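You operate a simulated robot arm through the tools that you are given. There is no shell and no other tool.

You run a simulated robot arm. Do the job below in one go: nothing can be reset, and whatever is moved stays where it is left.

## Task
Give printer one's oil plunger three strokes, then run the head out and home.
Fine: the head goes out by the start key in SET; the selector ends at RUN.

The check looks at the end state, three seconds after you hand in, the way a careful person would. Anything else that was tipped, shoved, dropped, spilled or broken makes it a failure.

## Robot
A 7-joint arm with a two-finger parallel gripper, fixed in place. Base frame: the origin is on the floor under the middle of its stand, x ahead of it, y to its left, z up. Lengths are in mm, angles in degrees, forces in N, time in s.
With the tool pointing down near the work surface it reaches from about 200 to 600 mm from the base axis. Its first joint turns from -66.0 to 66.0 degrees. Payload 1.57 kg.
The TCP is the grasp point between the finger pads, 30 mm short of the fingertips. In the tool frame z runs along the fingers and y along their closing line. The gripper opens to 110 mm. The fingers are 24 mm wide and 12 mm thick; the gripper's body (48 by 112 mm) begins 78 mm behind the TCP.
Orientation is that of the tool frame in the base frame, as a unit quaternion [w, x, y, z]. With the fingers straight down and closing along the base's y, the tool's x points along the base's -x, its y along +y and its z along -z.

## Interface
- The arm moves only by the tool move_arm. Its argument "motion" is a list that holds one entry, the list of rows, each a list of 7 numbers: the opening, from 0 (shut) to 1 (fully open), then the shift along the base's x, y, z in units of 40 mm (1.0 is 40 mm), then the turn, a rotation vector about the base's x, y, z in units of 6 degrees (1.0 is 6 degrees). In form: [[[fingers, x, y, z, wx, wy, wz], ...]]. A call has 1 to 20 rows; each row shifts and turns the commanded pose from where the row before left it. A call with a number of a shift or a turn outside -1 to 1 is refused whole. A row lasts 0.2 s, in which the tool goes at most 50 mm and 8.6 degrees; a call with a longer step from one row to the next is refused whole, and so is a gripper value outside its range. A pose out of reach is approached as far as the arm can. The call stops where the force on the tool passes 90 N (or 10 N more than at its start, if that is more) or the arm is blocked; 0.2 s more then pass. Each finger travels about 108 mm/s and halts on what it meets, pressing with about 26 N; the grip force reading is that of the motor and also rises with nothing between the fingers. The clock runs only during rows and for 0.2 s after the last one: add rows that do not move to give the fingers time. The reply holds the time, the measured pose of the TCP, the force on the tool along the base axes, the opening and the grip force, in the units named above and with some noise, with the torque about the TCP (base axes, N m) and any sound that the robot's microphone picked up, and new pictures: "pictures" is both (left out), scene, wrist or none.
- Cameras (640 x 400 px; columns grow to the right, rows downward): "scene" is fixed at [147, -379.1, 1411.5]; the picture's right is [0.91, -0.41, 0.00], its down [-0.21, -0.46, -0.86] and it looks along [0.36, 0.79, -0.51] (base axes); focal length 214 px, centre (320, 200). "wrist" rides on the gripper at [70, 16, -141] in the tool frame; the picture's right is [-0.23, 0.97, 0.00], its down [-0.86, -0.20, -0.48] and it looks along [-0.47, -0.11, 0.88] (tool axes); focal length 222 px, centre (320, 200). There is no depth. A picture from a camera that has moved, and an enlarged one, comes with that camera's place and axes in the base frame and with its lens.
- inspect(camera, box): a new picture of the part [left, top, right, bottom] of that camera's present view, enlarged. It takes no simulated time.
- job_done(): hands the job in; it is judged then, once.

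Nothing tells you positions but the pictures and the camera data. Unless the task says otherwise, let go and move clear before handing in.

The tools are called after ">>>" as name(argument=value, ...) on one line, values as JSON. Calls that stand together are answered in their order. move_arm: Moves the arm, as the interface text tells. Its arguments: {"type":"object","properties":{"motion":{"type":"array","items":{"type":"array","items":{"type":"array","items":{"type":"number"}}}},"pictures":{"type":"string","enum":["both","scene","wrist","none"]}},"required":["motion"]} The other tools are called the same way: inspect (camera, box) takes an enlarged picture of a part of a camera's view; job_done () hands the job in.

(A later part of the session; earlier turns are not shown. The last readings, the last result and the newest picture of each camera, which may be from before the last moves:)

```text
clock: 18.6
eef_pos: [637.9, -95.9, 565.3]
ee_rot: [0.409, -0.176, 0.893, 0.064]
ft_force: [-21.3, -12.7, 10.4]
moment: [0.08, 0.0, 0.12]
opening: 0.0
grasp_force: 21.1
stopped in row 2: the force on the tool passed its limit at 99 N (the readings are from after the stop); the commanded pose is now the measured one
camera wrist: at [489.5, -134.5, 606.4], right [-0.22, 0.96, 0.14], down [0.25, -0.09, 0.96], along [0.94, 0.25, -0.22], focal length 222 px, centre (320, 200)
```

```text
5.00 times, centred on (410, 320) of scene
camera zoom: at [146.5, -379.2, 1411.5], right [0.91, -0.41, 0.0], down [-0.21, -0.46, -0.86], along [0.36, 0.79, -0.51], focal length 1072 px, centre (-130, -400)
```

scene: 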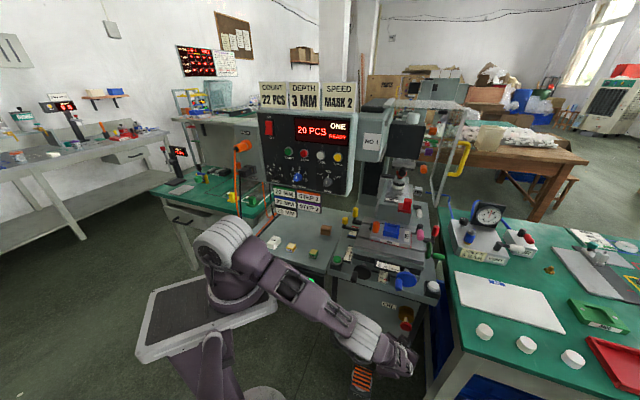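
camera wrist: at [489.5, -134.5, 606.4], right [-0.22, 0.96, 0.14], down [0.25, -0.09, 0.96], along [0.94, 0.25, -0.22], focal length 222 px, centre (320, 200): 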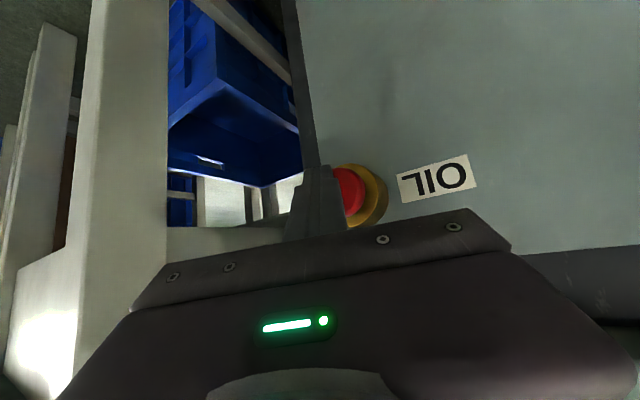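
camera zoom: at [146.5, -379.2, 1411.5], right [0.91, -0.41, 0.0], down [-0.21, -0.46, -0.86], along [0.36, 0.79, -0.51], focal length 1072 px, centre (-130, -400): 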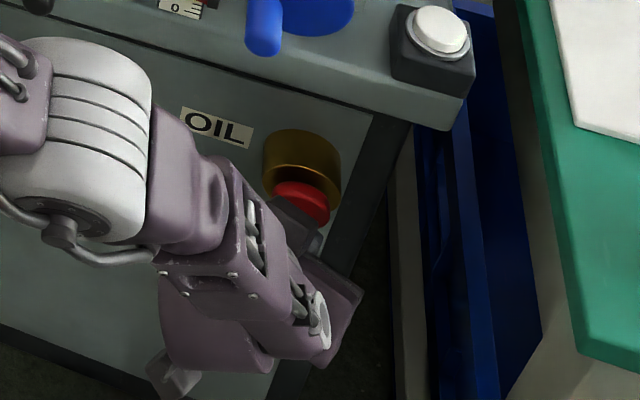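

That looks like the bottom of the stroke. I retract to let the knob fully spring back and check it returns.

>>> move_arm(motion=[[[0, -0.2, -0.2, 0, 0, 0, 0], [0, -0.25, -0.25, 0.06, 0, 0, 0], [0, 0, 0, 0, 0, 0, 0]]], pictures="wrist")

>>> inspect(camera="wrist", box=[280, 140, 440, 240])

>>> inspect(camera="scene", box=[370, 280, 450, 360])

```text
clock: 19.4
eef_pos: [620.5, -111.1, 568.8]
ee_rot: [0.411, -0.176, 0.892, 0.066]
ft_force: [0.6, 1.1, 0.2]
moment: [0.02, 0.01, -0.01]
opening: 0.0
grasp_force: 21.2
camera wrist: at [472.5, -151.2, 608.7], right [-0.22, 0.96, 0.15], down [0.25, -0.09, 0.96], along [0.94, 0.25, -0.22], focal length 222 px, centre (320, 200)
```

wrist: 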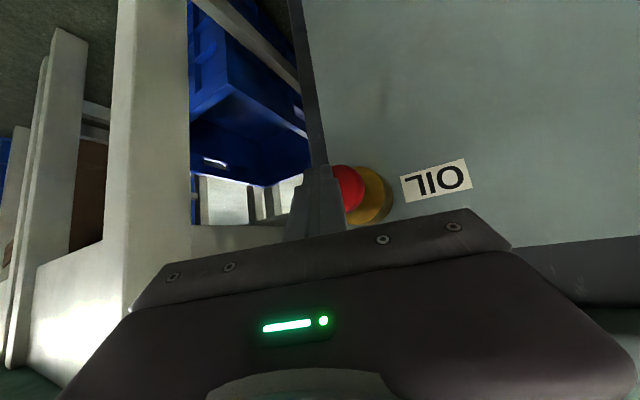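

```text
4.00 times, centred on (360, 190) of wrist
camera zoom: at [472.5, -151.2, 608.7], right [-0.22, 0.96, 0.15], down [0.25, -0.09, 0.96], along [0.94, 0.25, -0.22], focal length 888 px, centre (160, 240)
```

zoom: 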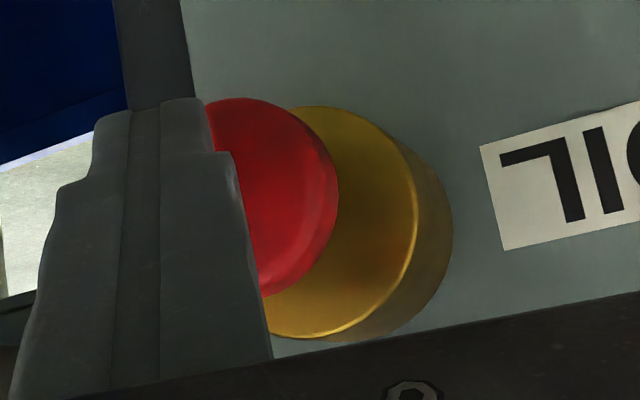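

```text
5.00 times, centred on (410, 320) of scene
camera zoom: at [147.0, -379.1, 1411.5], right [0.91, -0.41, 0.0], down [-0.21, -0.46, -0.86], along [0.36, 0.79, -0.51], focal length 1072 px, centre (-130, -400)
```

zoom: 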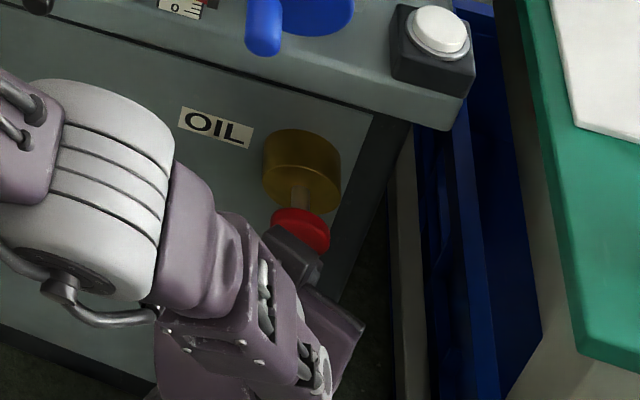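

The knob is back at its rest position (same pixel as at the start); the full stroke is about 25 mm. That's stroke one. I back off a little more, then make stroke two.

>>> move_arm(motion=[[[0, -0.12, -0.12, 0, 0, 0, 0], [0, 0, 0, 0, 0, 0, 0], [0, 0, 0, 0, 0, 0, 0], [0, 0.16, 0.16, 0, 0, 0, 0], [0, 0.16, 0.16, 0, 0, 0, 0], [0, 0.16, 0.16, 0, 0, 0, 0], [0, 0.1, 0.1, 0, 0, 0, 0], [0, 0.05, 0.05, 0, 0, 0, 0], [0, 0, 0, 0, 0, 0, 0]]], pictures="wrist")

>>> inspect(camera="scene", box=[370, 280, 450, 360])

```text
clock: 21.4
eef_pos: [638.2, -93.9, 568.6]
ee_rot: [0.409, -0.175, 0.893, 0.063]
ft_force: [-54.3, -36.7, 17.7]
moment: [-0.1, 0.22, 0.23]
opening: 0.0
grasp_force: 20.8
camera wrist: at [490.8, -133.6, 608.7], right [-0.22, 0.97, 0.14], down [0.25, -0.08, 0.96], along [0.94, 0.25, -0.22], focal length 222 px, centre (320, 200)
```

wrist: 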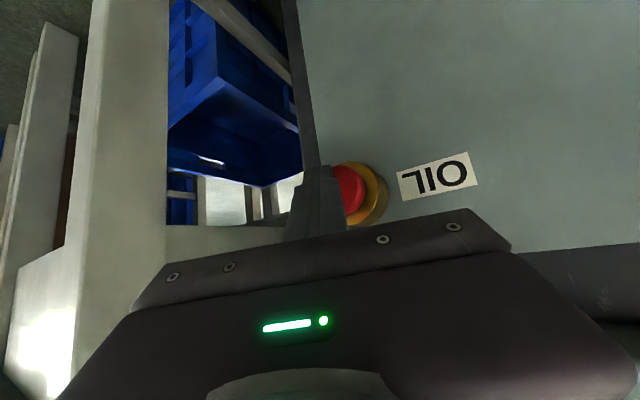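

```text
5.00 times, centred on (410, 320) of scene
camera zoom: at [145.8, -379.6, 1411.5], right [0.91, -0.41, 0.0], down [-0.21, -0.46, -0.86], along [0.36, 0.79, -0.5], focal length 1072 px, centre (-130, -400)
```

zoom: 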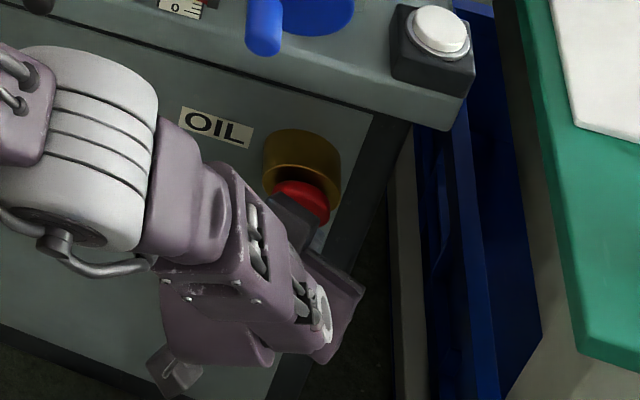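

Bottomed again (66 N on the stop). I retract fully, let it spring back and verify before stroke three.

>>> move_arm(motion=[[[0, -0.15, -0.15, 0, 0, 0, 0], [0, -0.2, -0.2, 0, 0, 0, 0], [0, -0.2, -0.2, 0, 0, 0, 0], [0, -0.1, -0.1, 0, 0, 0, 0], [0, 0, 0, 0, 0, 0, 0], [0, 0, 0, 0, 0, 0, 0]]], pictures="wrist")

>>> inspect(camera="scene", box=[370, 280, 450, 360])

```text
clock: 22.8
eef_pos: [614.7, -115.4, 570.0]
ee_rot: [0.411, -0.176, 0.892, 0.066]
ft_force: [-0.5, -0.3, 0.6]
moment: [-0.01, 0.02, 0.02]
opening: 0.2
grasp_force: 21.3
camera wrist: at [466.5, -155.7, 609.1], right [-0.22, 0.96, 0.15], down [0.25, -0.09, 0.96], along [0.94, 0.25, -0.22], focal length 222 px, centre (320, 200)
```

wrist: 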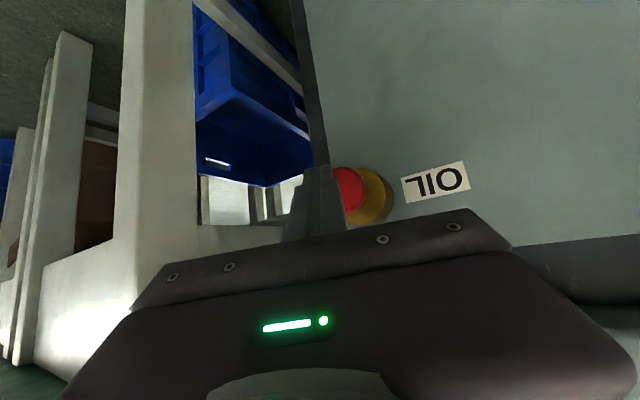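

```text
5.00 times, centred on (410, 320) of scene
camera zoom: at [147.0, -379.1, 1411.5], right [0.91, -0.41, 0.0], down [-0.21, -0.46, -0.86], along [0.36, 0.79, -0.51], focal length 1072 px, centre (-130, -400)
```

zoom: 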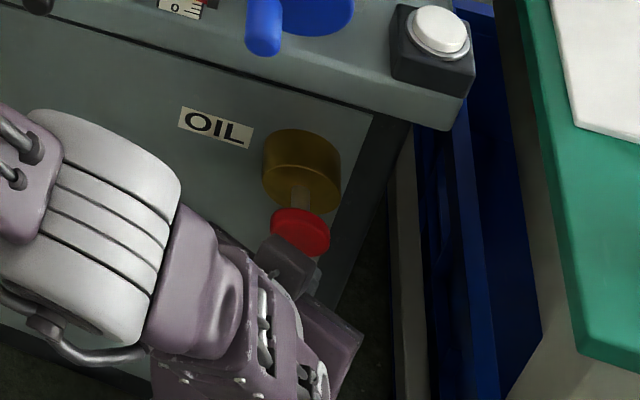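

Two clean strokes done; knob fully out again. Third stroke: press to the stop, hold, and retract in one go.

>>> move_arm(motion=[[[0, 0.18, 0.18, 0, 0, 0, 0], [0, 0.16, 0.16, 0, 0, 0, 0], [0, 0.16, 0.16, 0, 0, 0, 0], [0, 0.1, 0.1, 0, 0, 0, 0], [0, 0.05, 0.05, 0, 0, 0, 0], [0, 0, 0, 0, 0, 0, 0]]], pictures="wrist")

>>> inspect(camera="scene", box=[370, 280, 450, 360])

```text
clock: 24.2
eef_pos: [638.2, -94.2, 568.9]
ee_rot: [0.407, -0.176, 0.894, 0.064]
ft_force: [-56.6, -34.6, 18.0]
moment: [-0.06, 0.25, 0.27]
opening: 0.2
grasp_force: 21.3
camera wrist: at [490.5, -133.4, 608.3], right [-0.22, 0.97, 0.14], down [0.25, -0.08, 0.96], along [0.94, 0.25, -0.22], focal length 222 px, centre (320, 200)
```

wrist: 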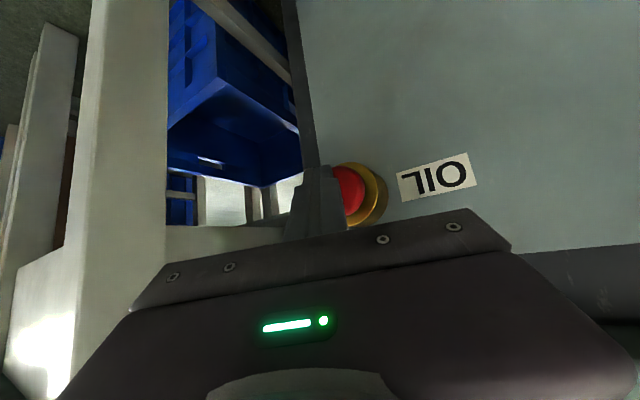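

```text
5.00 times, centred on (410, 320) of scene
camera zoom: at [145.8, -379.5, 1411.5], right [0.91, -0.41, 0.0], down [-0.21, -0.46, -0.86], along [0.36, 0.79, -0.5], focal length 1072 px, centre (-130, -400)
```

zoom: 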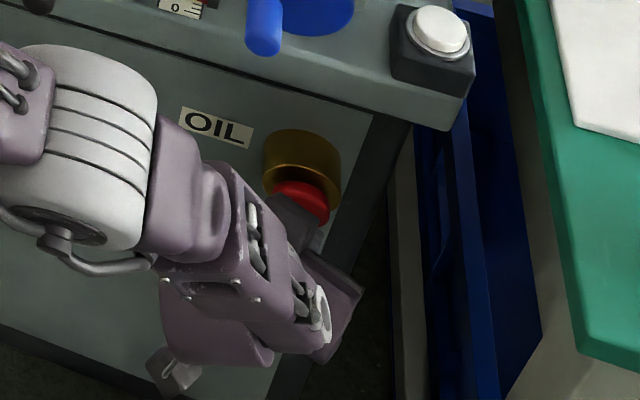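

Third stroke bottomed as well. Now I retract away from the plunger and go back up the way I came.

>>> move_arm(motion=[[[0, -0.15, -0.15, 0, 0, 0, 0], [0, -0.25, -0.25, 0, 0, 0, 0], [0, -0.35, -0.35, 0, 0, 0, 0], [0, -0.4, -0.4, 0, 0, 0, 0], [0, -0.4, -0.4, 0.1, 0, 0, 0], [0, -0.4, -0.4, 0.2, 0, 0, 0], [0, -0.3, -0.3, 0.5, 0, 0, 0.5], [0, -0.2, -0.2, 0.8, 0, 0, 0.5], [0, -0.2, 0, 0.9, 0, 0, 0.5], [0, -0.2, 0, 0.9, 0, 0, 0.5], [0, -0.2, 0, 0.9, 0, 0, 0.5], [0, -0.2, 0, 0.9, 0, 0, 0.5]]], pictures="both")

>>> inspect(camera="scene", box=[370, 280, 450, 360])

```text
clock: 26.8
eef_pos: [510.1, -187.7, 779.7]
ee_rot: [0.395, -0.315, 0.853, 0.13]
ft_force: [-0.1, -0.7, 0.4]
moment: [0.03, 0.01, 0.0]
opening: 0.0
grasp_force: 20.9
camera wrist: at [381.4, -272.1, 818.8], right [-0.51, 0.85, 0.15], down [0.26, -0.01, 0.96], along [0.82, 0.53, -0.22], focal length 222 px, centre (320, 200)
```

scene: 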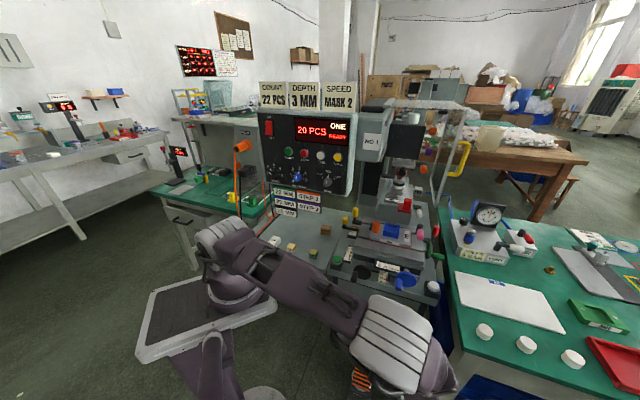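
wrist: 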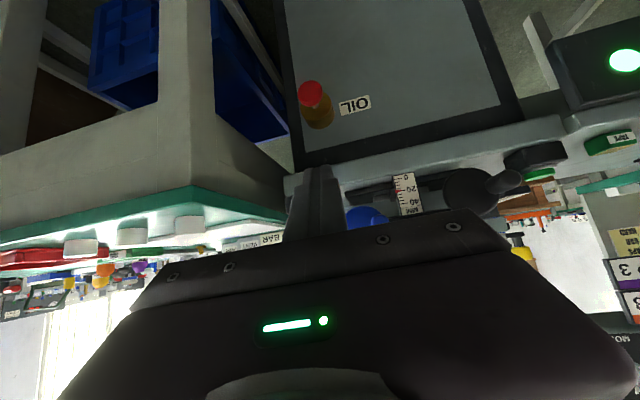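

```text
5.00 times, centred on (410, 320) of scene
camera zoom: at [147.0, -379.1, 1411.5], right [0.91, -0.41, 0.0], down [-0.21, -0.46, -0.86], along [0.36, 0.79, -0.51], focal length 1072 px, centre (-130, -400)
```

zoom: 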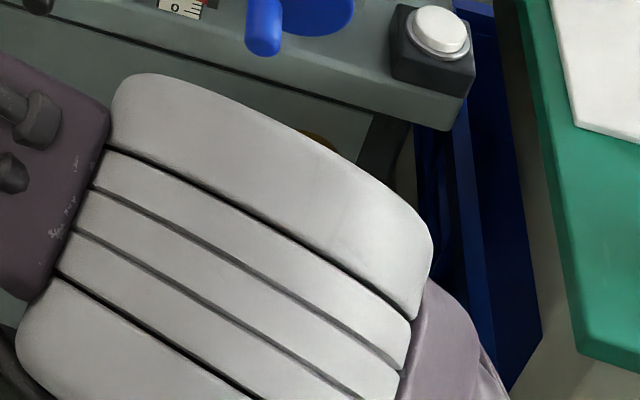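

All three strokes are done. I'm heading up to the control panel, stopping with a clear gap in front of the MODE knob.

>>> move_arm(motion=[[[0, -0.25, 0.4, 1, 0, 0, 0.15], [0, -0.25, 0.4, 1, 0, 0, 0.15], [0, -0.25, 0.4, 1, 0, 0, 0.15], [0, -0.25, 0.4, 1, 0, 0, 0.15], [0, -0.25, 0.4, 1, 0, 0, 0.15], [0, -0.25, 0.4, 1, 0, 0, 0.15], [0, -0.25, 0.4, 1, 0, 0, 0.1], [0, -0.25, 0.4, 1, 0, 0, 0], [0, 0, 0.8, 0, 0, 0, 0], [0, 0, 0.8, 0, 0, 0, 0], [0, 0, 0.8, 0, 0, 0, 0], [0, 0, 0.8, 0, 0, 0, 0], [0.2, 0, 0.8, 0, 0, 0, 0], [0.3, 0, 0.6, 0, 0, 0, 0]]], pictures="both")

```text
clock: 29.8
eef_pos: [430.0, 123.6, 1096.9]
ee_rot: [0.387, -0.358, 0.836, 0.15]
ft_force: [0.0, 0.1, -1.2]
moment: [0.0, 0.01, -0.02]
opening: 33.0
grasp_force: 0.0
camera wrist: at [311.4, 27.1, 1137.6], right [-0.6, 0.79, 0.15], down [0.26, 0.02, 0.96], along [0.76, 0.61, -0.22], focal length 222 px, centre (320, 200)
```

scene: 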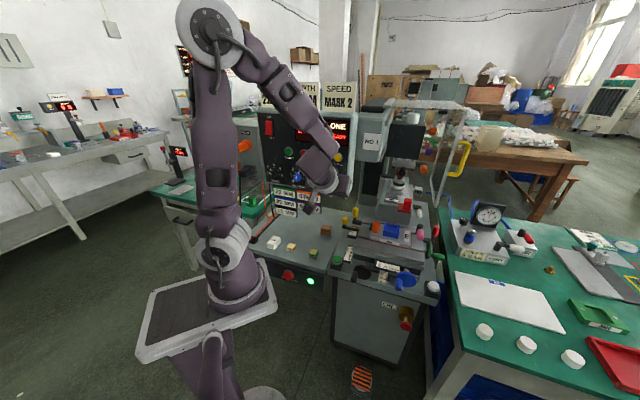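
wrist: 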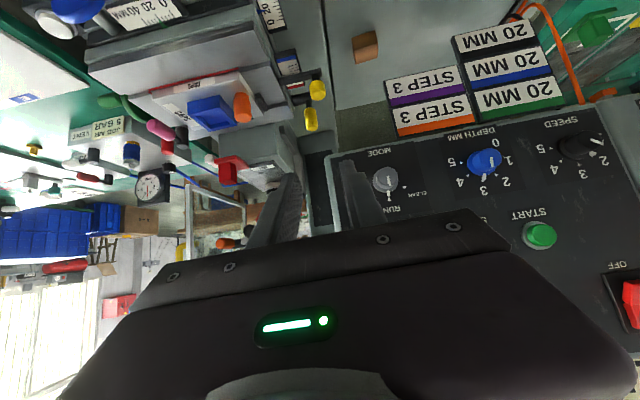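

I see the MODE knob at wrist (385,180). I zoom in on it and the neighbouring keys for accurate location.

>>> inspect(camera="wrist", box=[340, 140, 460, 215])

>>> inspect(camera="scene", box=[290, 110, 370, 210])

```text
5.33 times, centred on (400, 178) of wrist
camera zoom: at [311.4, 27.1, 1137.6], right [-0.6, 0.79, 0.15], down [0.26, 0.02, 0.96], along [0.76, 0.61, -0.22], focal length 1185 px, centre (-107, 320)
```

zoom: 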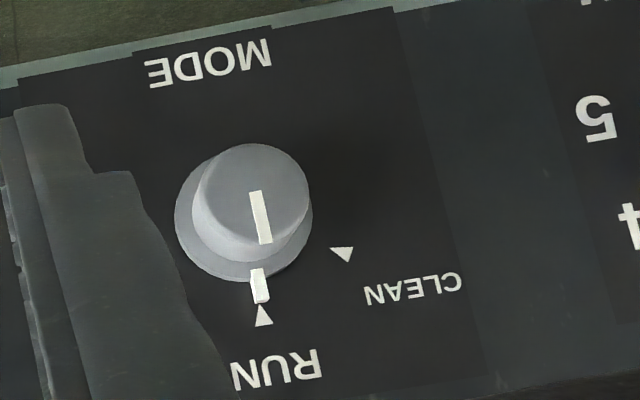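

```text
4.00 times, centred on (330, 160) of scene
camera zoom: at [147.0, -379.1, 1411.5], right [0.91, -0.41, 0.0], down [-0.21, -0.46, -0.86], along [0.36, 0.79, -0.51], focal length 858 px, centre (280, 360)
```

zoom: 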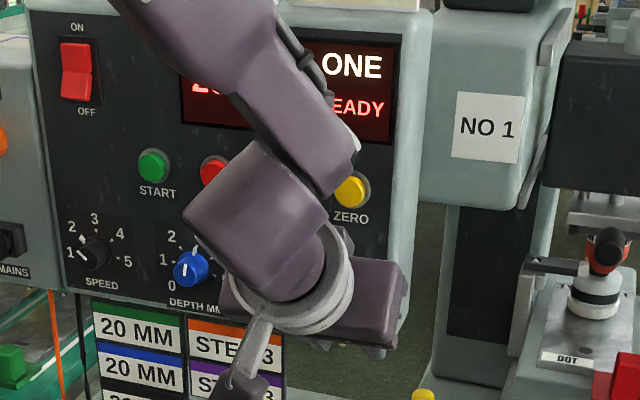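

The knob axis is at about u=140 mm along the panel, z≈1059, with its cap ~17 mm proud of the panel (cap ⌀28). I align in front of it with fingers opened to ~60 mm, then try flattening the tilt a bit.

>>> move_arm(motion=[[[0.55, -0.116, 0.5, -0.05, 0, 0, 0], [0.55, -0.116, 0.5, -0.05, 0, 0, 0], [0.55, -0.116, 0.5, -0.05, 0, 0, 0], [0.55, -0.116, 0.5, -0.05, 0, 0, 0], [0.55, 0, 0, 0, 0, 0, 0]]], pictures="none")

>>> move_arm(motion=[[[0.55, 0, 0, 0, 0.5, -0.5, 0], [0.55, 0, 0, 0, 0.5, -0.5, 0]]], pictures="none")

>>> move_arm(motion=[[[0.55, 0, 0, 0, 0.5, -0.5, 0], [0.55, 0, 0, 0, 0.5, -0.5, 0]]], pictures="both")

```text
clock: 31.0
eef_pos: [412.0, 202.6, 1089.5]
ee_rot: [0.388, -0.358, 0.836, 0.151]
ft_force: [-0.6, 0.7, 0.1]
moment: [-0.04, -0.01, -0.01]
opening: 60.4
grasp_force: 0.0
```

```text
clock: 31.6
eef_pos: [412.1, 203.4, 1085.3]
ee_rot: [0.432, -0.344, 0.816, 0.175]
ft_force: [-0.1, -0.7, 0.2]
moment: [0.02, 0.02, 0.05]
opening: 60.5
grasp_force: 0.2
out of reach, approached as far as the arm can: row 2
```

```text
clock: 32.2
eef_pos: [414.3, 203.5, 1083.2]
ee_rot: [0.432, -0.343, 0.816, 0.174]
ft_force: [1.0, -0.1, 0.0]
moment: [-0.01, -0.02, 0.0]
opening: 60.6
grasp_force: 0.1
out of reach, approached as far as the arm can: row 1, 2
camera wrist: at [292.0, 104.2, 1107.1], right [-0.6, 0.78, 0.18], down [0.2, -0.07, 0.98], along [0.77, 0.62, -0.11], focal length 222 px, centre (320, 200)
```

scene: 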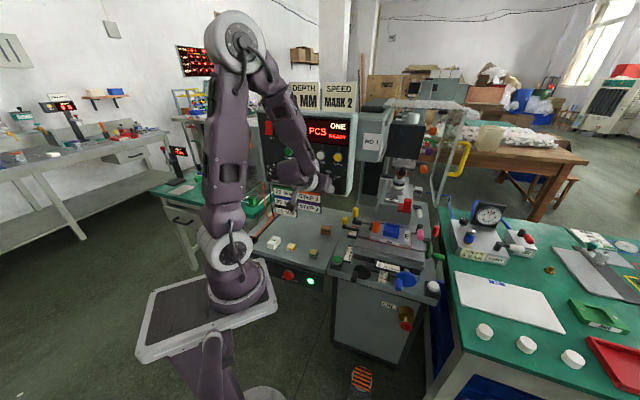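
wrist: 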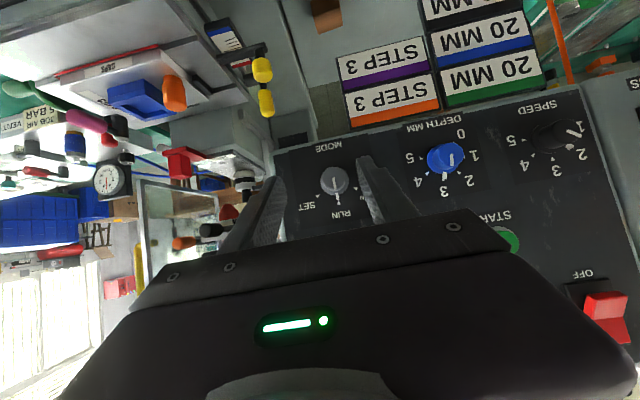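

The wrist limit allows about 34° tilt here. Before touching the knob, I test in free air how far the tool can rotate about the knob axis (clockwise, as needed RUN→SET).

>>> move_arm(motion=[[[0.55, 0, 0, 0.1, -0.7, 0.7, 0], [0.55, 0, 0, 0, 0.7, 0.7, 0], [0.55, 0, 0, 0, 0.7, 0.7, 0], [0.55, 0, 0, 0, 0.7, 0.7, 0], [0.55, 0, 0, 0, 0.7, 0.7, 0], [0.55, 0, 0, 0, 0.7, 0.7, 0]]], pictures="none")

>>> move_arm(motion=[[[0.55, 0, 0, 0, 0.7, 0.7, 0], [0.55, 0, 0, 0, 0.7, 0.7, 0], [0.55, 0, 0, 0, 0.7, 0.7, 0], [0.55, 0, 0, 0, 0.7, 0.7, 0], [0.55, 0, 0, 0, 0.7, 0.7, 0]]], pictures="both")

```text
clock: 33.6
eef_pos: [414.4, 203.0, 1088.0]
ee_rot: [0.286, -0.24, 0.852, 0.368]
ft_force: [0.3, -0.3, 0.4]
moment: [0.02, 0.02, -0.01]
opening: 60.4
grasp_force: 0.0
```

```text
clock: 34.8
eef_pos: [412.6, 203.2, 1088.5]
ee_rot: [0.167, -0.114, 0.809, 0.552]
ft_force: [-0.4, -0.9, -0.2]
moment: [0.02, 0.0, 0.02]
opening: 60.7
grasp_force: 0.0
camera wrist: at [322.8, 77.3, 1121.7], right [-0.15, 0.35, 0.92], down [0.79, -0.52, 0.33], along [0.59, 0.78, -0.2], focal length 222 px, centre (320, 200)
```

scene: 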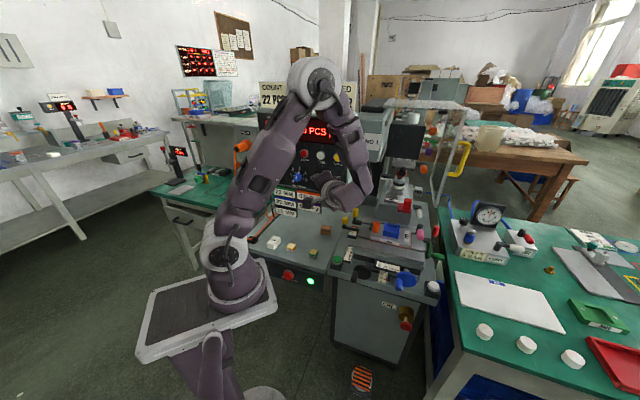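
wrist: 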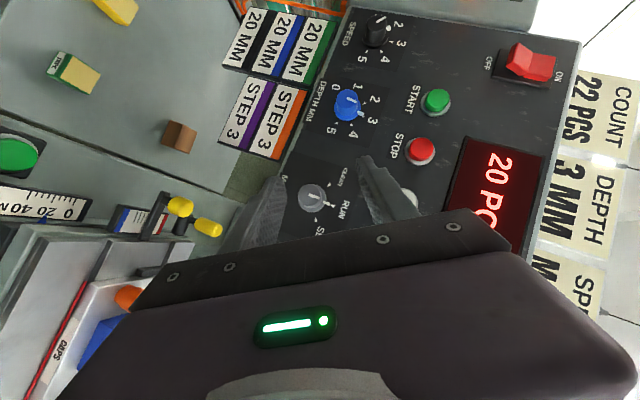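

The full 60° clockwise turn is reachable. I rotate back, and move closer to the knob (tips ~20 mm before the cap face), then look.

>>> move_arm(motion=[[[0.55, 0, 0, 0, -0.7, -0.7, 0], [0.55, 0, 0, 0, -0.7, -0.7, 0], [0.55, 0, 0, 0, -0.7, -0.7, 0], [0.55, 0, 0, 0, -0.7, -0.7, 0], [0.55, 0, 0, 0, -0.7, -0.7, 0], [0.55, 0, 0, 0, -0.7, -0.7, 0], [0.55, 0, 0, 0, -0.7, -0.7, 0], [0.55, 0, 0, 0, -0.7, -0.7, 0], [0.55, 0, 0, 0, -0.7, -0.7, 0], [0.55, 0, 0, 0, -0.7, -0.7, 0], [0.55, 0.16, 0.25, -0.14, 0, 0, 0], [0.55, 0.16, 0.25, -0.14, 0, 0, 0], [0.55, 0.16, 0.25, -0.14, 0, 0, 0], [0.55, 0, 0, 0, 0, 0, 0]]], pictures="both")

>>> inspect(camera="wrist", box=[240, 140, 440, 265])

```text
clock: 37.8
eef_pos: [434.8, 232.7, 1070.6]
ee_rot: [0.389, -0.352, 0.837, 0.156]
ft_force: [0.1, -0.5, -0.3]
moment: [0.04, 0.02, 0.0]
opening: 60.2
grasp_force: 0.1
camera wrist: at [314.6, 136.0, 1110.1], right [-0.59, 0.79, 0.16], down [0.27, 0.0, 0.96], along [0.76, 0.61, -0.21], focal length 222 px, centre (320, 200)
```

scene: 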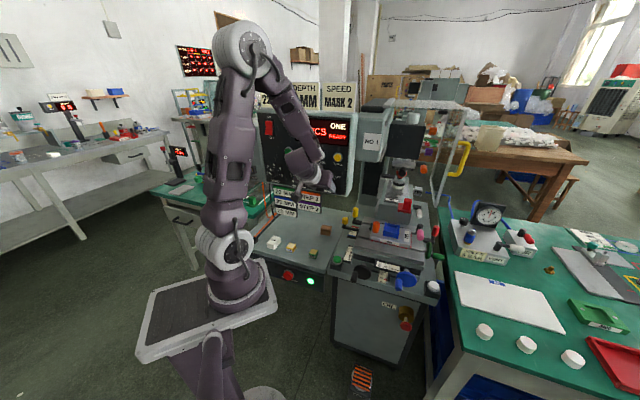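
wrist: 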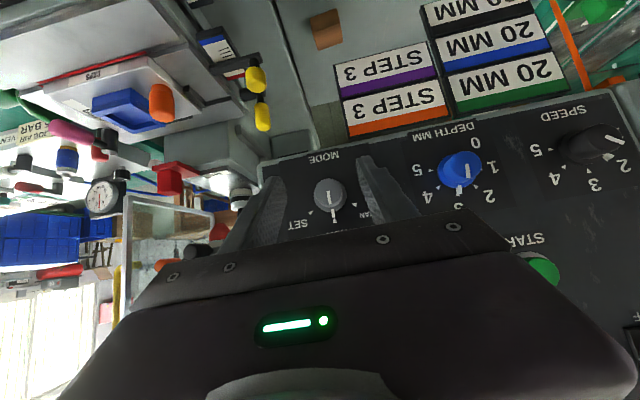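

```text
3.20 times, centred on (340, 202) of wrist
camera zoom: at [314.6, 136.0, 1110.1], right [-0.59, 0.79, 0.16], down [0.27, 0.0, 0.96], along [0.76, 0.61, -0.21], focal length 711 px, centre (256, 192)
```

zoom: 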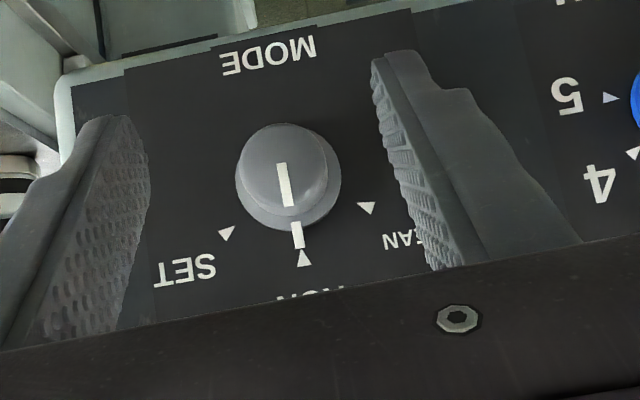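

The knob is centred nearly between the fingers. I advance ~31 mm so the pads straddle the cap, staying a few mm off the panel face.

>>> move_arm(motion=[[[0.55, 0.16, 0.2, 0.01, 0, 0, 0], [0.55, 0.16, 0.2, 0.01, 0, 0, 0], [0.55, 0.16, 0.2, 0, 0, 0, 0], [0.55, 0, 0, 0, 0, 0, 0]]], pictures="both")

>>> inspect(camera="wrist", box=[240, 140, 440, 265])

>>> inspect(camera="scene", box=[290, 150, 354, 200])

```text
clock: 38.8
eef_pos: [452.5, 258.0, 1071.4]
ee_rot: [0.388, -0.352, 0.837, 0.156]
ft_force: [-0.5, 0.0, 0.0]
moment: [0.03, -0.04, -0.03]
opening: 60.4
grasp_force: 0.0
camera wrist: at [332.7, 160.9, 1110.8], right [-0.59, 0.79, 0.16], down [0.27, 0.0, 0.96], along [0.76, 0.61, -0.21], focal length 222 px, centre (320, 200)
```

scene: 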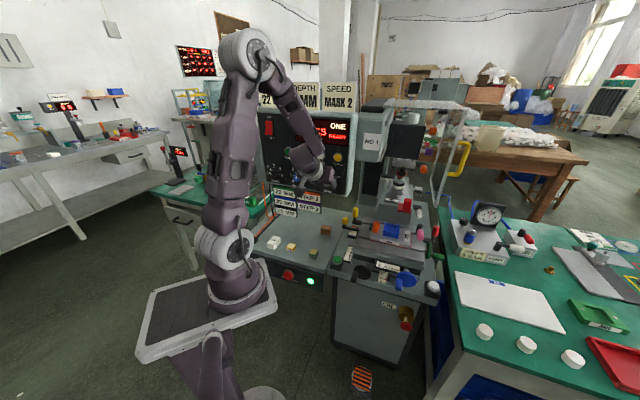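
wrist: 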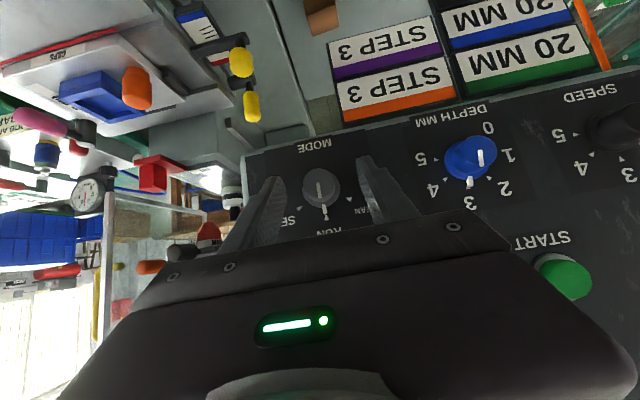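

```text
3.20 times, centred on (340, 202) of wrist
camera zoom: at [332.7, 160.9, 1110.8], right [-0.59, 0.79, 0.16], down [0.27, 0.0, 0.96], along [0.76, 0.61, -0.21], focal length 711 px, centre (256, 192)
```

zoom: 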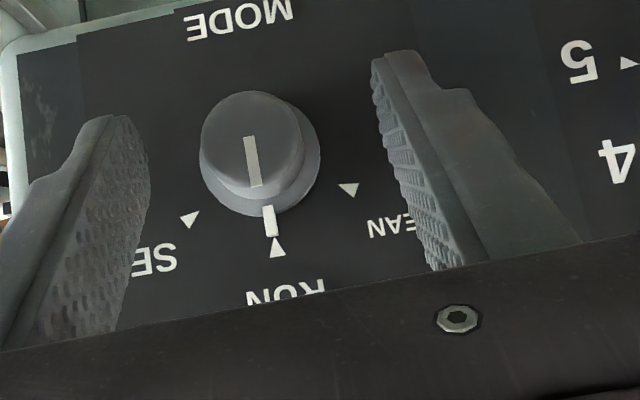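

```text
8.00 times, centred on (322, 175) of scene
camera zoom: at [147.0, -379.0, 1411.5], right [0.91, -0.41, 0.0], down [-0.21, -0.46, -0.86], along [0.36, 0.79, -0.51], focal length 1716 px, centre (304, 400)
```

zoom: 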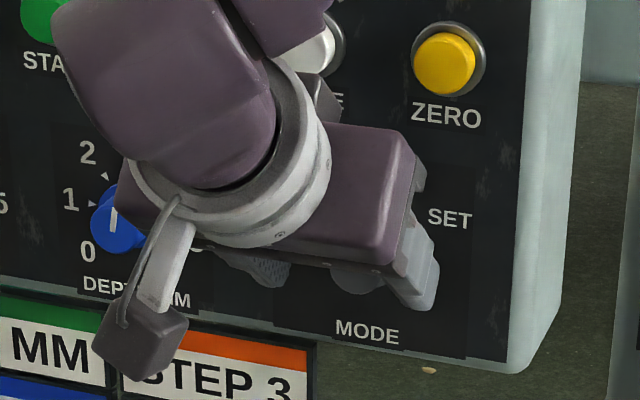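

Tips straddle the cap (tip edge ~6 mm off the panel by my estimate). I shift 2 mm to centre and close on the cap.

>>> move_arm(motion=[[[0.45, 0.035, -0.035, 0, 0, 0, 0], [0.3, 0, 0, 0, 0, 0, 0], [0.15, 0, 0, 0, 0, 0, 0], [0, 0, 0, 0, 0, 0, 0], [0, 0, 0, 0, 0, 0, 0]]], pictures="both")

>>> inspect(camera="wrist", box=[240, 140, 440, 265])

```text
clock: 40.0
eef_pos: [453.1, 256.2, 1070.7]
ee_rot: [0.388, -0.352, 0.837, 0.156]
ft_force: [-1.1, 1.3, -0.5]
moment: [0.02, 0.02, -0.1]
opening: 25.4
grasp_force: 36.4
camera wrist: at [334.0, 158.9, 1110.8], right [-0.59, 0.79, 0.16], down [0.27, 0.0, 0.96], along [0.76, 0.61, -0.21], focal length 222 px, centre (320, 200)
```

scene: 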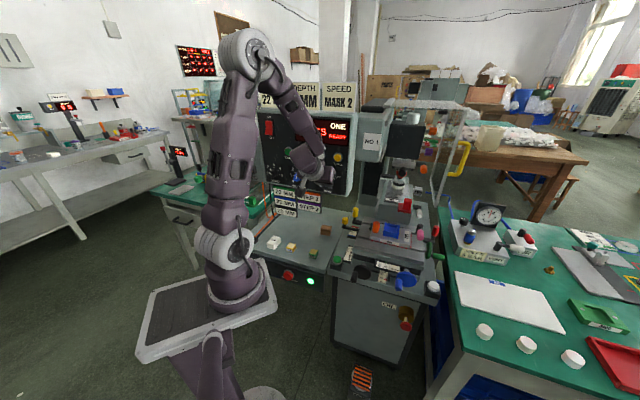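
wrist: 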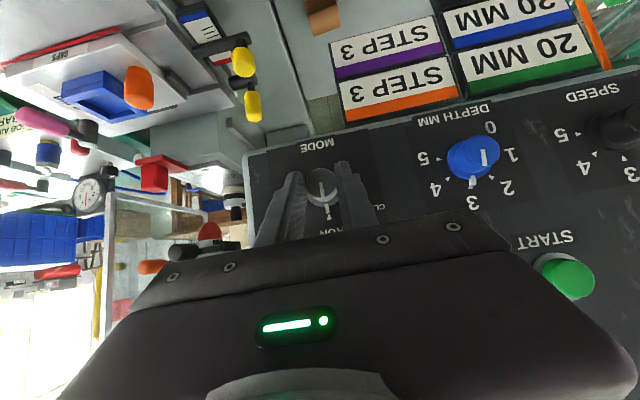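

```text
3.20 times, centred on (340, 202) of wrist
camera zoom: at [334.0, 158.9, 1110.8], right [-0.59, 0.79, 0.16], down [0.27, 0.0, 0.96], along [0.76, 0.61, -0.21], focal length 711 px, centre (256, 192)
```

zoom: 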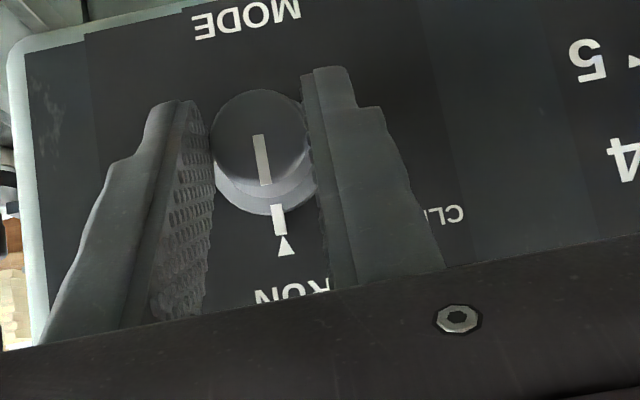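

The cap is gripped (25.4 mm, 36 N). Now I turn clockwise about the knob axis towards SET, first 30°.

>>> move_arm(motion=[[[0, 0.0212, -0.0212, -0.0016, 0.707, 0.707, 0], [0, 0.021, -0.021, -0.0047, 0.707, 0.707, 0], [0, 0.0205, -0.0205, -0.0078, 0.707, 0.707, 0], [0, 0.0199, -0.0199, -0.0108, 0.707, 0.707, 0], [0, 0.019, -0.019, -0.0137, 0.707, 0.707, 0]]], pictures="wrist")

>>> inspect(camera="wrist", box=[240, 140, 440, 265])

```text
clock: 41.2
eef_pos: [458.7, 250.8, 1070.6]
ee_rot: [0.286, -0.239, 0.852, 0.368]
ft_force: [5.7, -6.1, -5.4]
moment: [-0.25, 0.08, -0.11]
opening: 25.5
grasp_force: 37.2
camera wrist: at [353.7, 139.2, 1112.0], right [-0.44, 0.64, 0.63], down [0.59, -0.32, 0.74], along [0.68, 0.7, -0.24], focal length 222 px, centre (320, 200)
```

wrist: 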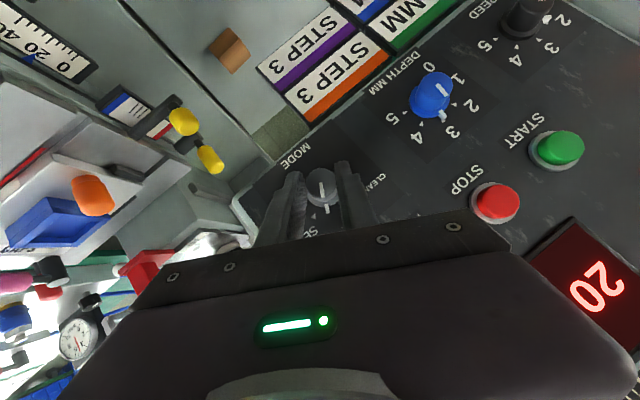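

```text
3.20 times, centred on (340, 202) of wrist
camera zoom: at [353.7, 139.2, 1112.0], right [-0.44, 0.64, 0.63], down [0.59, -0.32, 0.74], along [0.68, 0.7, -0.24], focal length 711 px, centre (256, 192)
```

zoom: 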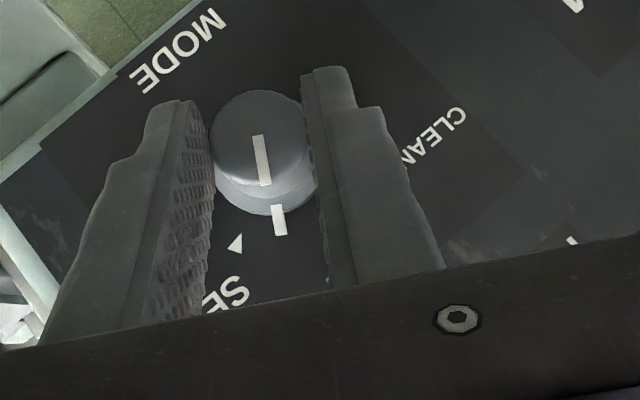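

The knob turns with the gripper without slip. I continue another 30° to SET.

>>> move_arm(motion=[[[0, 0.0179, -0.0179, -0.0164, 0.707, 0.707, 0], [0, 0.0165, -0.0165, -0.0189, 0.707, 0.707, 0], [0, 0.015, -0.015, -0.0213, 0.707, 0.707, 0], [0, 0.0134, -0.0134, -0.0234, 0.707, 0.707, 0], [0, 0.0116, -0.0116, -0.0253, 0.707, 0.707, 0], [0, 0, 0, 0, 0, 0, 0]]], pictures="both")

>>> inspect(camera="wrist", box=[240, 140, 440, 265])

>>> inspect(camera="scene", box=[270, 100, 366, 160])

```text
clock: 42.6
eef_pos: [460.7, 247.0, 1064.5]
ee_rot: [0.166, -0.11, 0.809, 0.554]
ft_force: [16.4, -18.8, -11.4]
moment: [-0.36, -0.08, -0.5]
opening: 25.7
grasp_force: 37.0
camera wrist: at [371.1, 121.6, 1099.1], right [-0.14, 0.35, 0.93], down [0.79, -0.52, 0.32], along [0.6, 0.78, -0.2], focal length 222 px, centre (320, 200)
```

scene: 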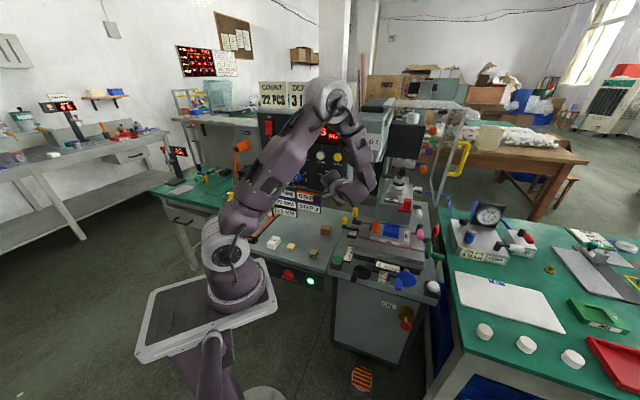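
wrist: 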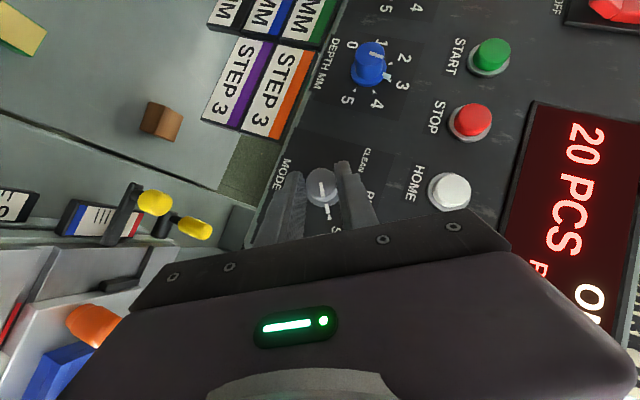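

```text
3.20 times, centred on (340, 202) of wrist
camera zoom: at [371.1, 121.6, 1099.1], right [-0.14, 0.35, 0.93], down [0.79, -0.52, 0.32], along [0.6, 0.78, -0.2], focal length 711 px, centre (256, 192)
```

zoom: 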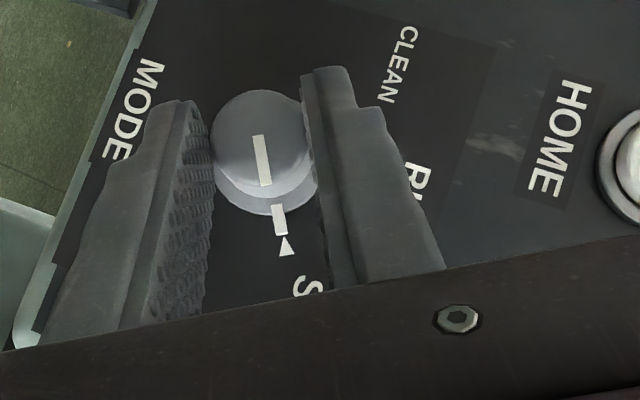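

```text
6.67 times, centred on (318, 130) of scene
camera zoom: at [147.7, -379.5, 1411.3], right [0.91, -0.41, 0.0], down [-0.21, -0.46, -0.86], along [0.36, 0.79, -0.51], focal length 1430 px, centre (333, 667)
```

zoom: 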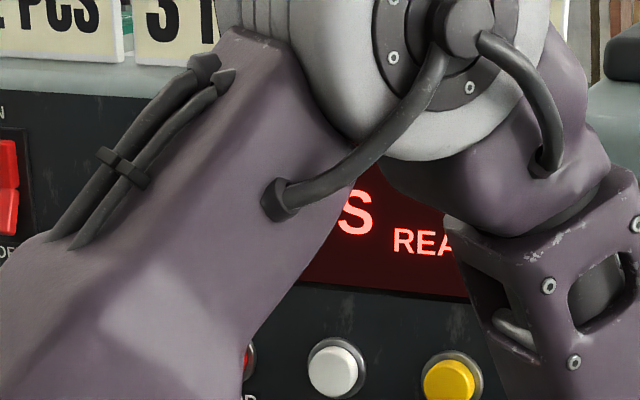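

The pointer now sits on the SET arrow. I release, back straight off the panel, and check the knob and display.

>>> move_arm(motion=[[[0, 0.02, -0.02, -0.01, 0, 0, 0], [0.25, 0, 0, 0, 0, 0, 0], [0.5, 0, 0, 0, 0, 0, 0], [0.55, -0.2, -0.2, 0, 0, 0, 0], [0.55, -0.3, -0.3, 0, 0, 0, 0], [0.55, -0.4, -0.4, 0, 0, 0, 0], [0.55, -0.4, -0.4, 0, 0, 0, 0]]], pictures="both")

>>> inspect(camera="wrist", box=[240, 140, 440, 265])

>>> inspect(camera="wrist", box=[320, 0, 640, 200])

```text
clock: 44.2
eef_pos: [411.1, 196.1, 1067.8]
ee_rot: [0.164, -0.113, 0.807, 0.556]
ft_force: [-0.2, -0.4, 0.4]
moment: [-0.01, 0.03, -0.01]
opening: 60.4
grasp_force: 0.0
camera wrist: at [319.6, 70.3, 1100.3], right [-0.15, 0.35, 0.93], down [0.79, -0.52, 0.32], along [0.59, 0.78, -0.2], focal length 222 px, centre (320, 200)
```

scene: 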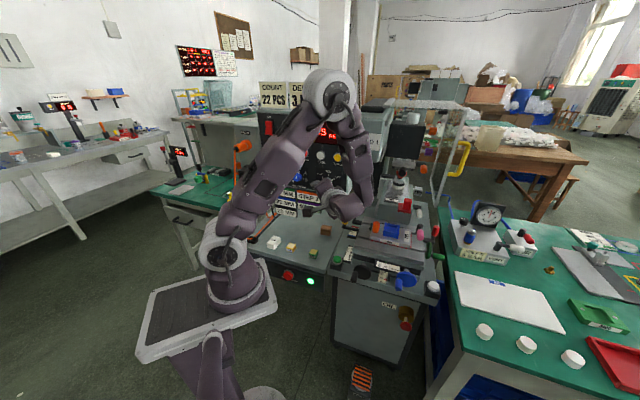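
wrist: 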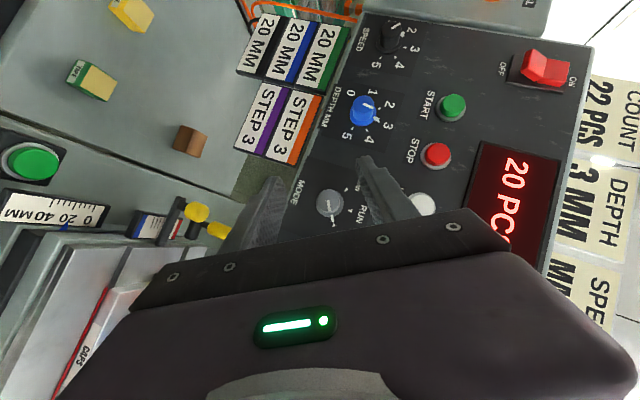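

```text
3.20 times, centred on (340, 202) of wrist
camera zoom: at [319.6, 70.3, 1100.3], right [-0.15, 0.35, 0.93], down [0.79, -0.52, 0.32], along [0.59, 0.78, -0.2], focal length 711 px, centre (256, 192)
```

zoom: 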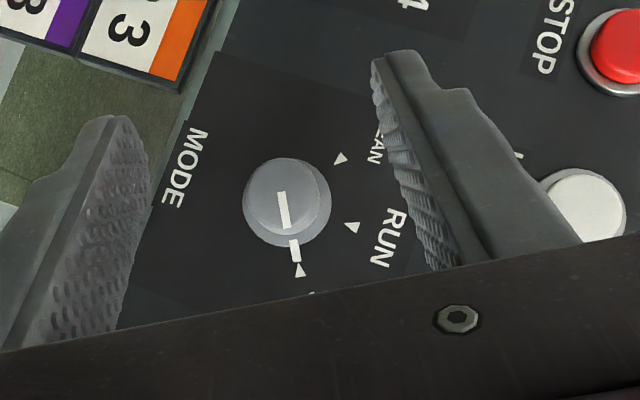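

```text
2.00 times, centred on (480, 100) of wrist
camera zoom: at [319.6, 70.3, 1100.3], right [-0.15, 0.35, 0.93], down [0.79, -0.52, 0.32], along [0.59, 0.78, -0.2], focal length 444 px, centre (0, 400)
```

zoom: 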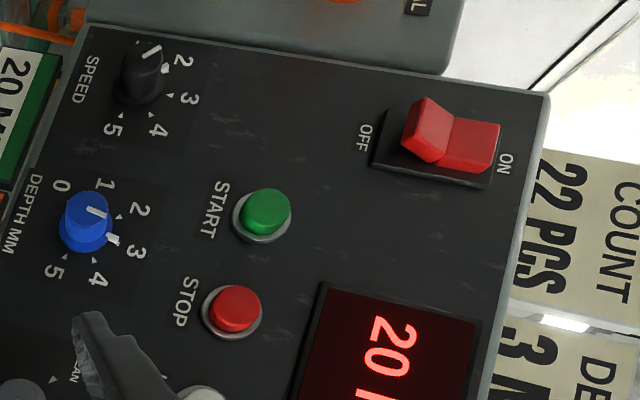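

MODE is on SET. Next I rotate the tool back, close the fingers and move in front of the START key (u≈-21, z≈1158).

>>> move_arm(motion=[[[0.4, -0.1, -0.05, 0.1, -0.7, -0.7, 0], [0.2, -0.3, 0.25, 0.25, -0.7, -0.7, 0], [0, -0.3, 0.3, 0.25, -0.7, -0.7, 0], [0, -0.3, 0.3, 0.25, -0.7, -0.7, 0], [0, -0.3, 0.3, 0.25, -0.7, -0.7, 0], [0, -0.3, 0.3, 0.25, -0.7, -0.7, 0], [0, -0.3, 0.3, 0.25, -0.7, -0.7, 0], [0, -0.3, 0.3, 0.25, -0.7, -0.7, 0], [0, -0.3, 0.3, 0.25, -0.7, -0.7, 0], [0, -0.3, 0.3, 0.25, -0.7, -0.7, 0], [0, 0, 0, 0, 0, 0, 0]]], pictures="both")

>>> inspect(camera="wrist", box=[240, 140, 440, 265])

>>> inspect(camera="scene", box=[270, 100, 366, 160])

```text
clock: 46.6
eef_pos: [300.1, 294.3, 1158.4]
ee_rot: [0.387, -0.35, 0.838, 0.16]
ft_force: [0.4, 0.0, -0.3]
moment: [-0.03, 0.0, 0.03]
opening: 0.0
grasp_force: 21.4
out of reach, approached as far as the arm can: row 9
camera wrist: at [181.3, 198.0, 1198.1], right [-0.59, 0.79, 0.17], down [0.27, 0.0, 0.96], along [0.76, 0.61, -0.22], focal length 222 px, centre (320, 200)
```

scene: 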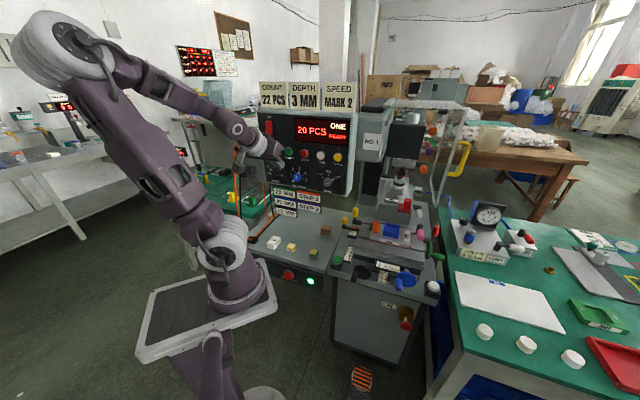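
wrist: 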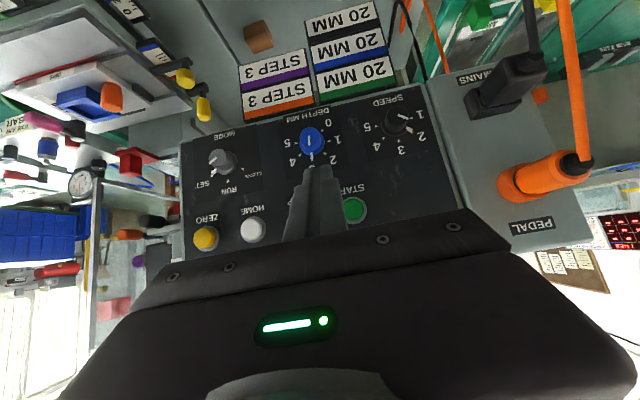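

```text
3.20 times, centred on (340, 202) of wrist
camera zoom: at [181.3, 198.0, 1198.1], right [-0.59, 0.79, 0.17], down [0.27, 0.0, 0.96], along [0.76, 0.61, -0.22], focal length 711 px, centre (256, 192)
```

zoom: 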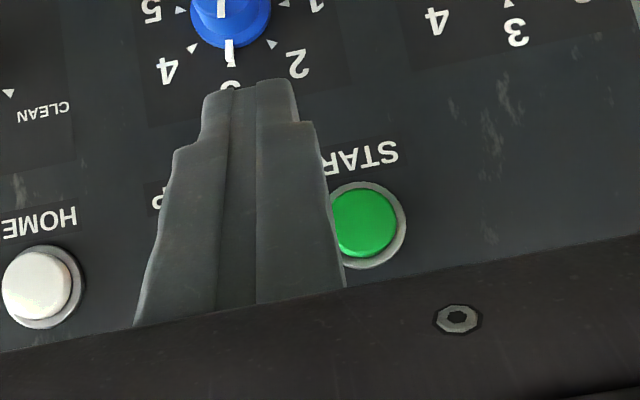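

```text
6.67 times, centred on (318, 130) of scene
camera zoom: at [147.0, -379.0, 1411.5], right [0.91, -0.41, 0.0], down [-0.21, -0.46, -0.86], along [0.36, 0.79, -0.51], focal length 1430 px, centre (333, 667)
```

zoom: 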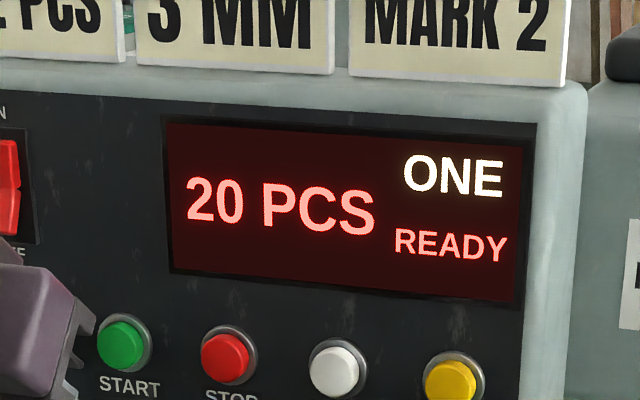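

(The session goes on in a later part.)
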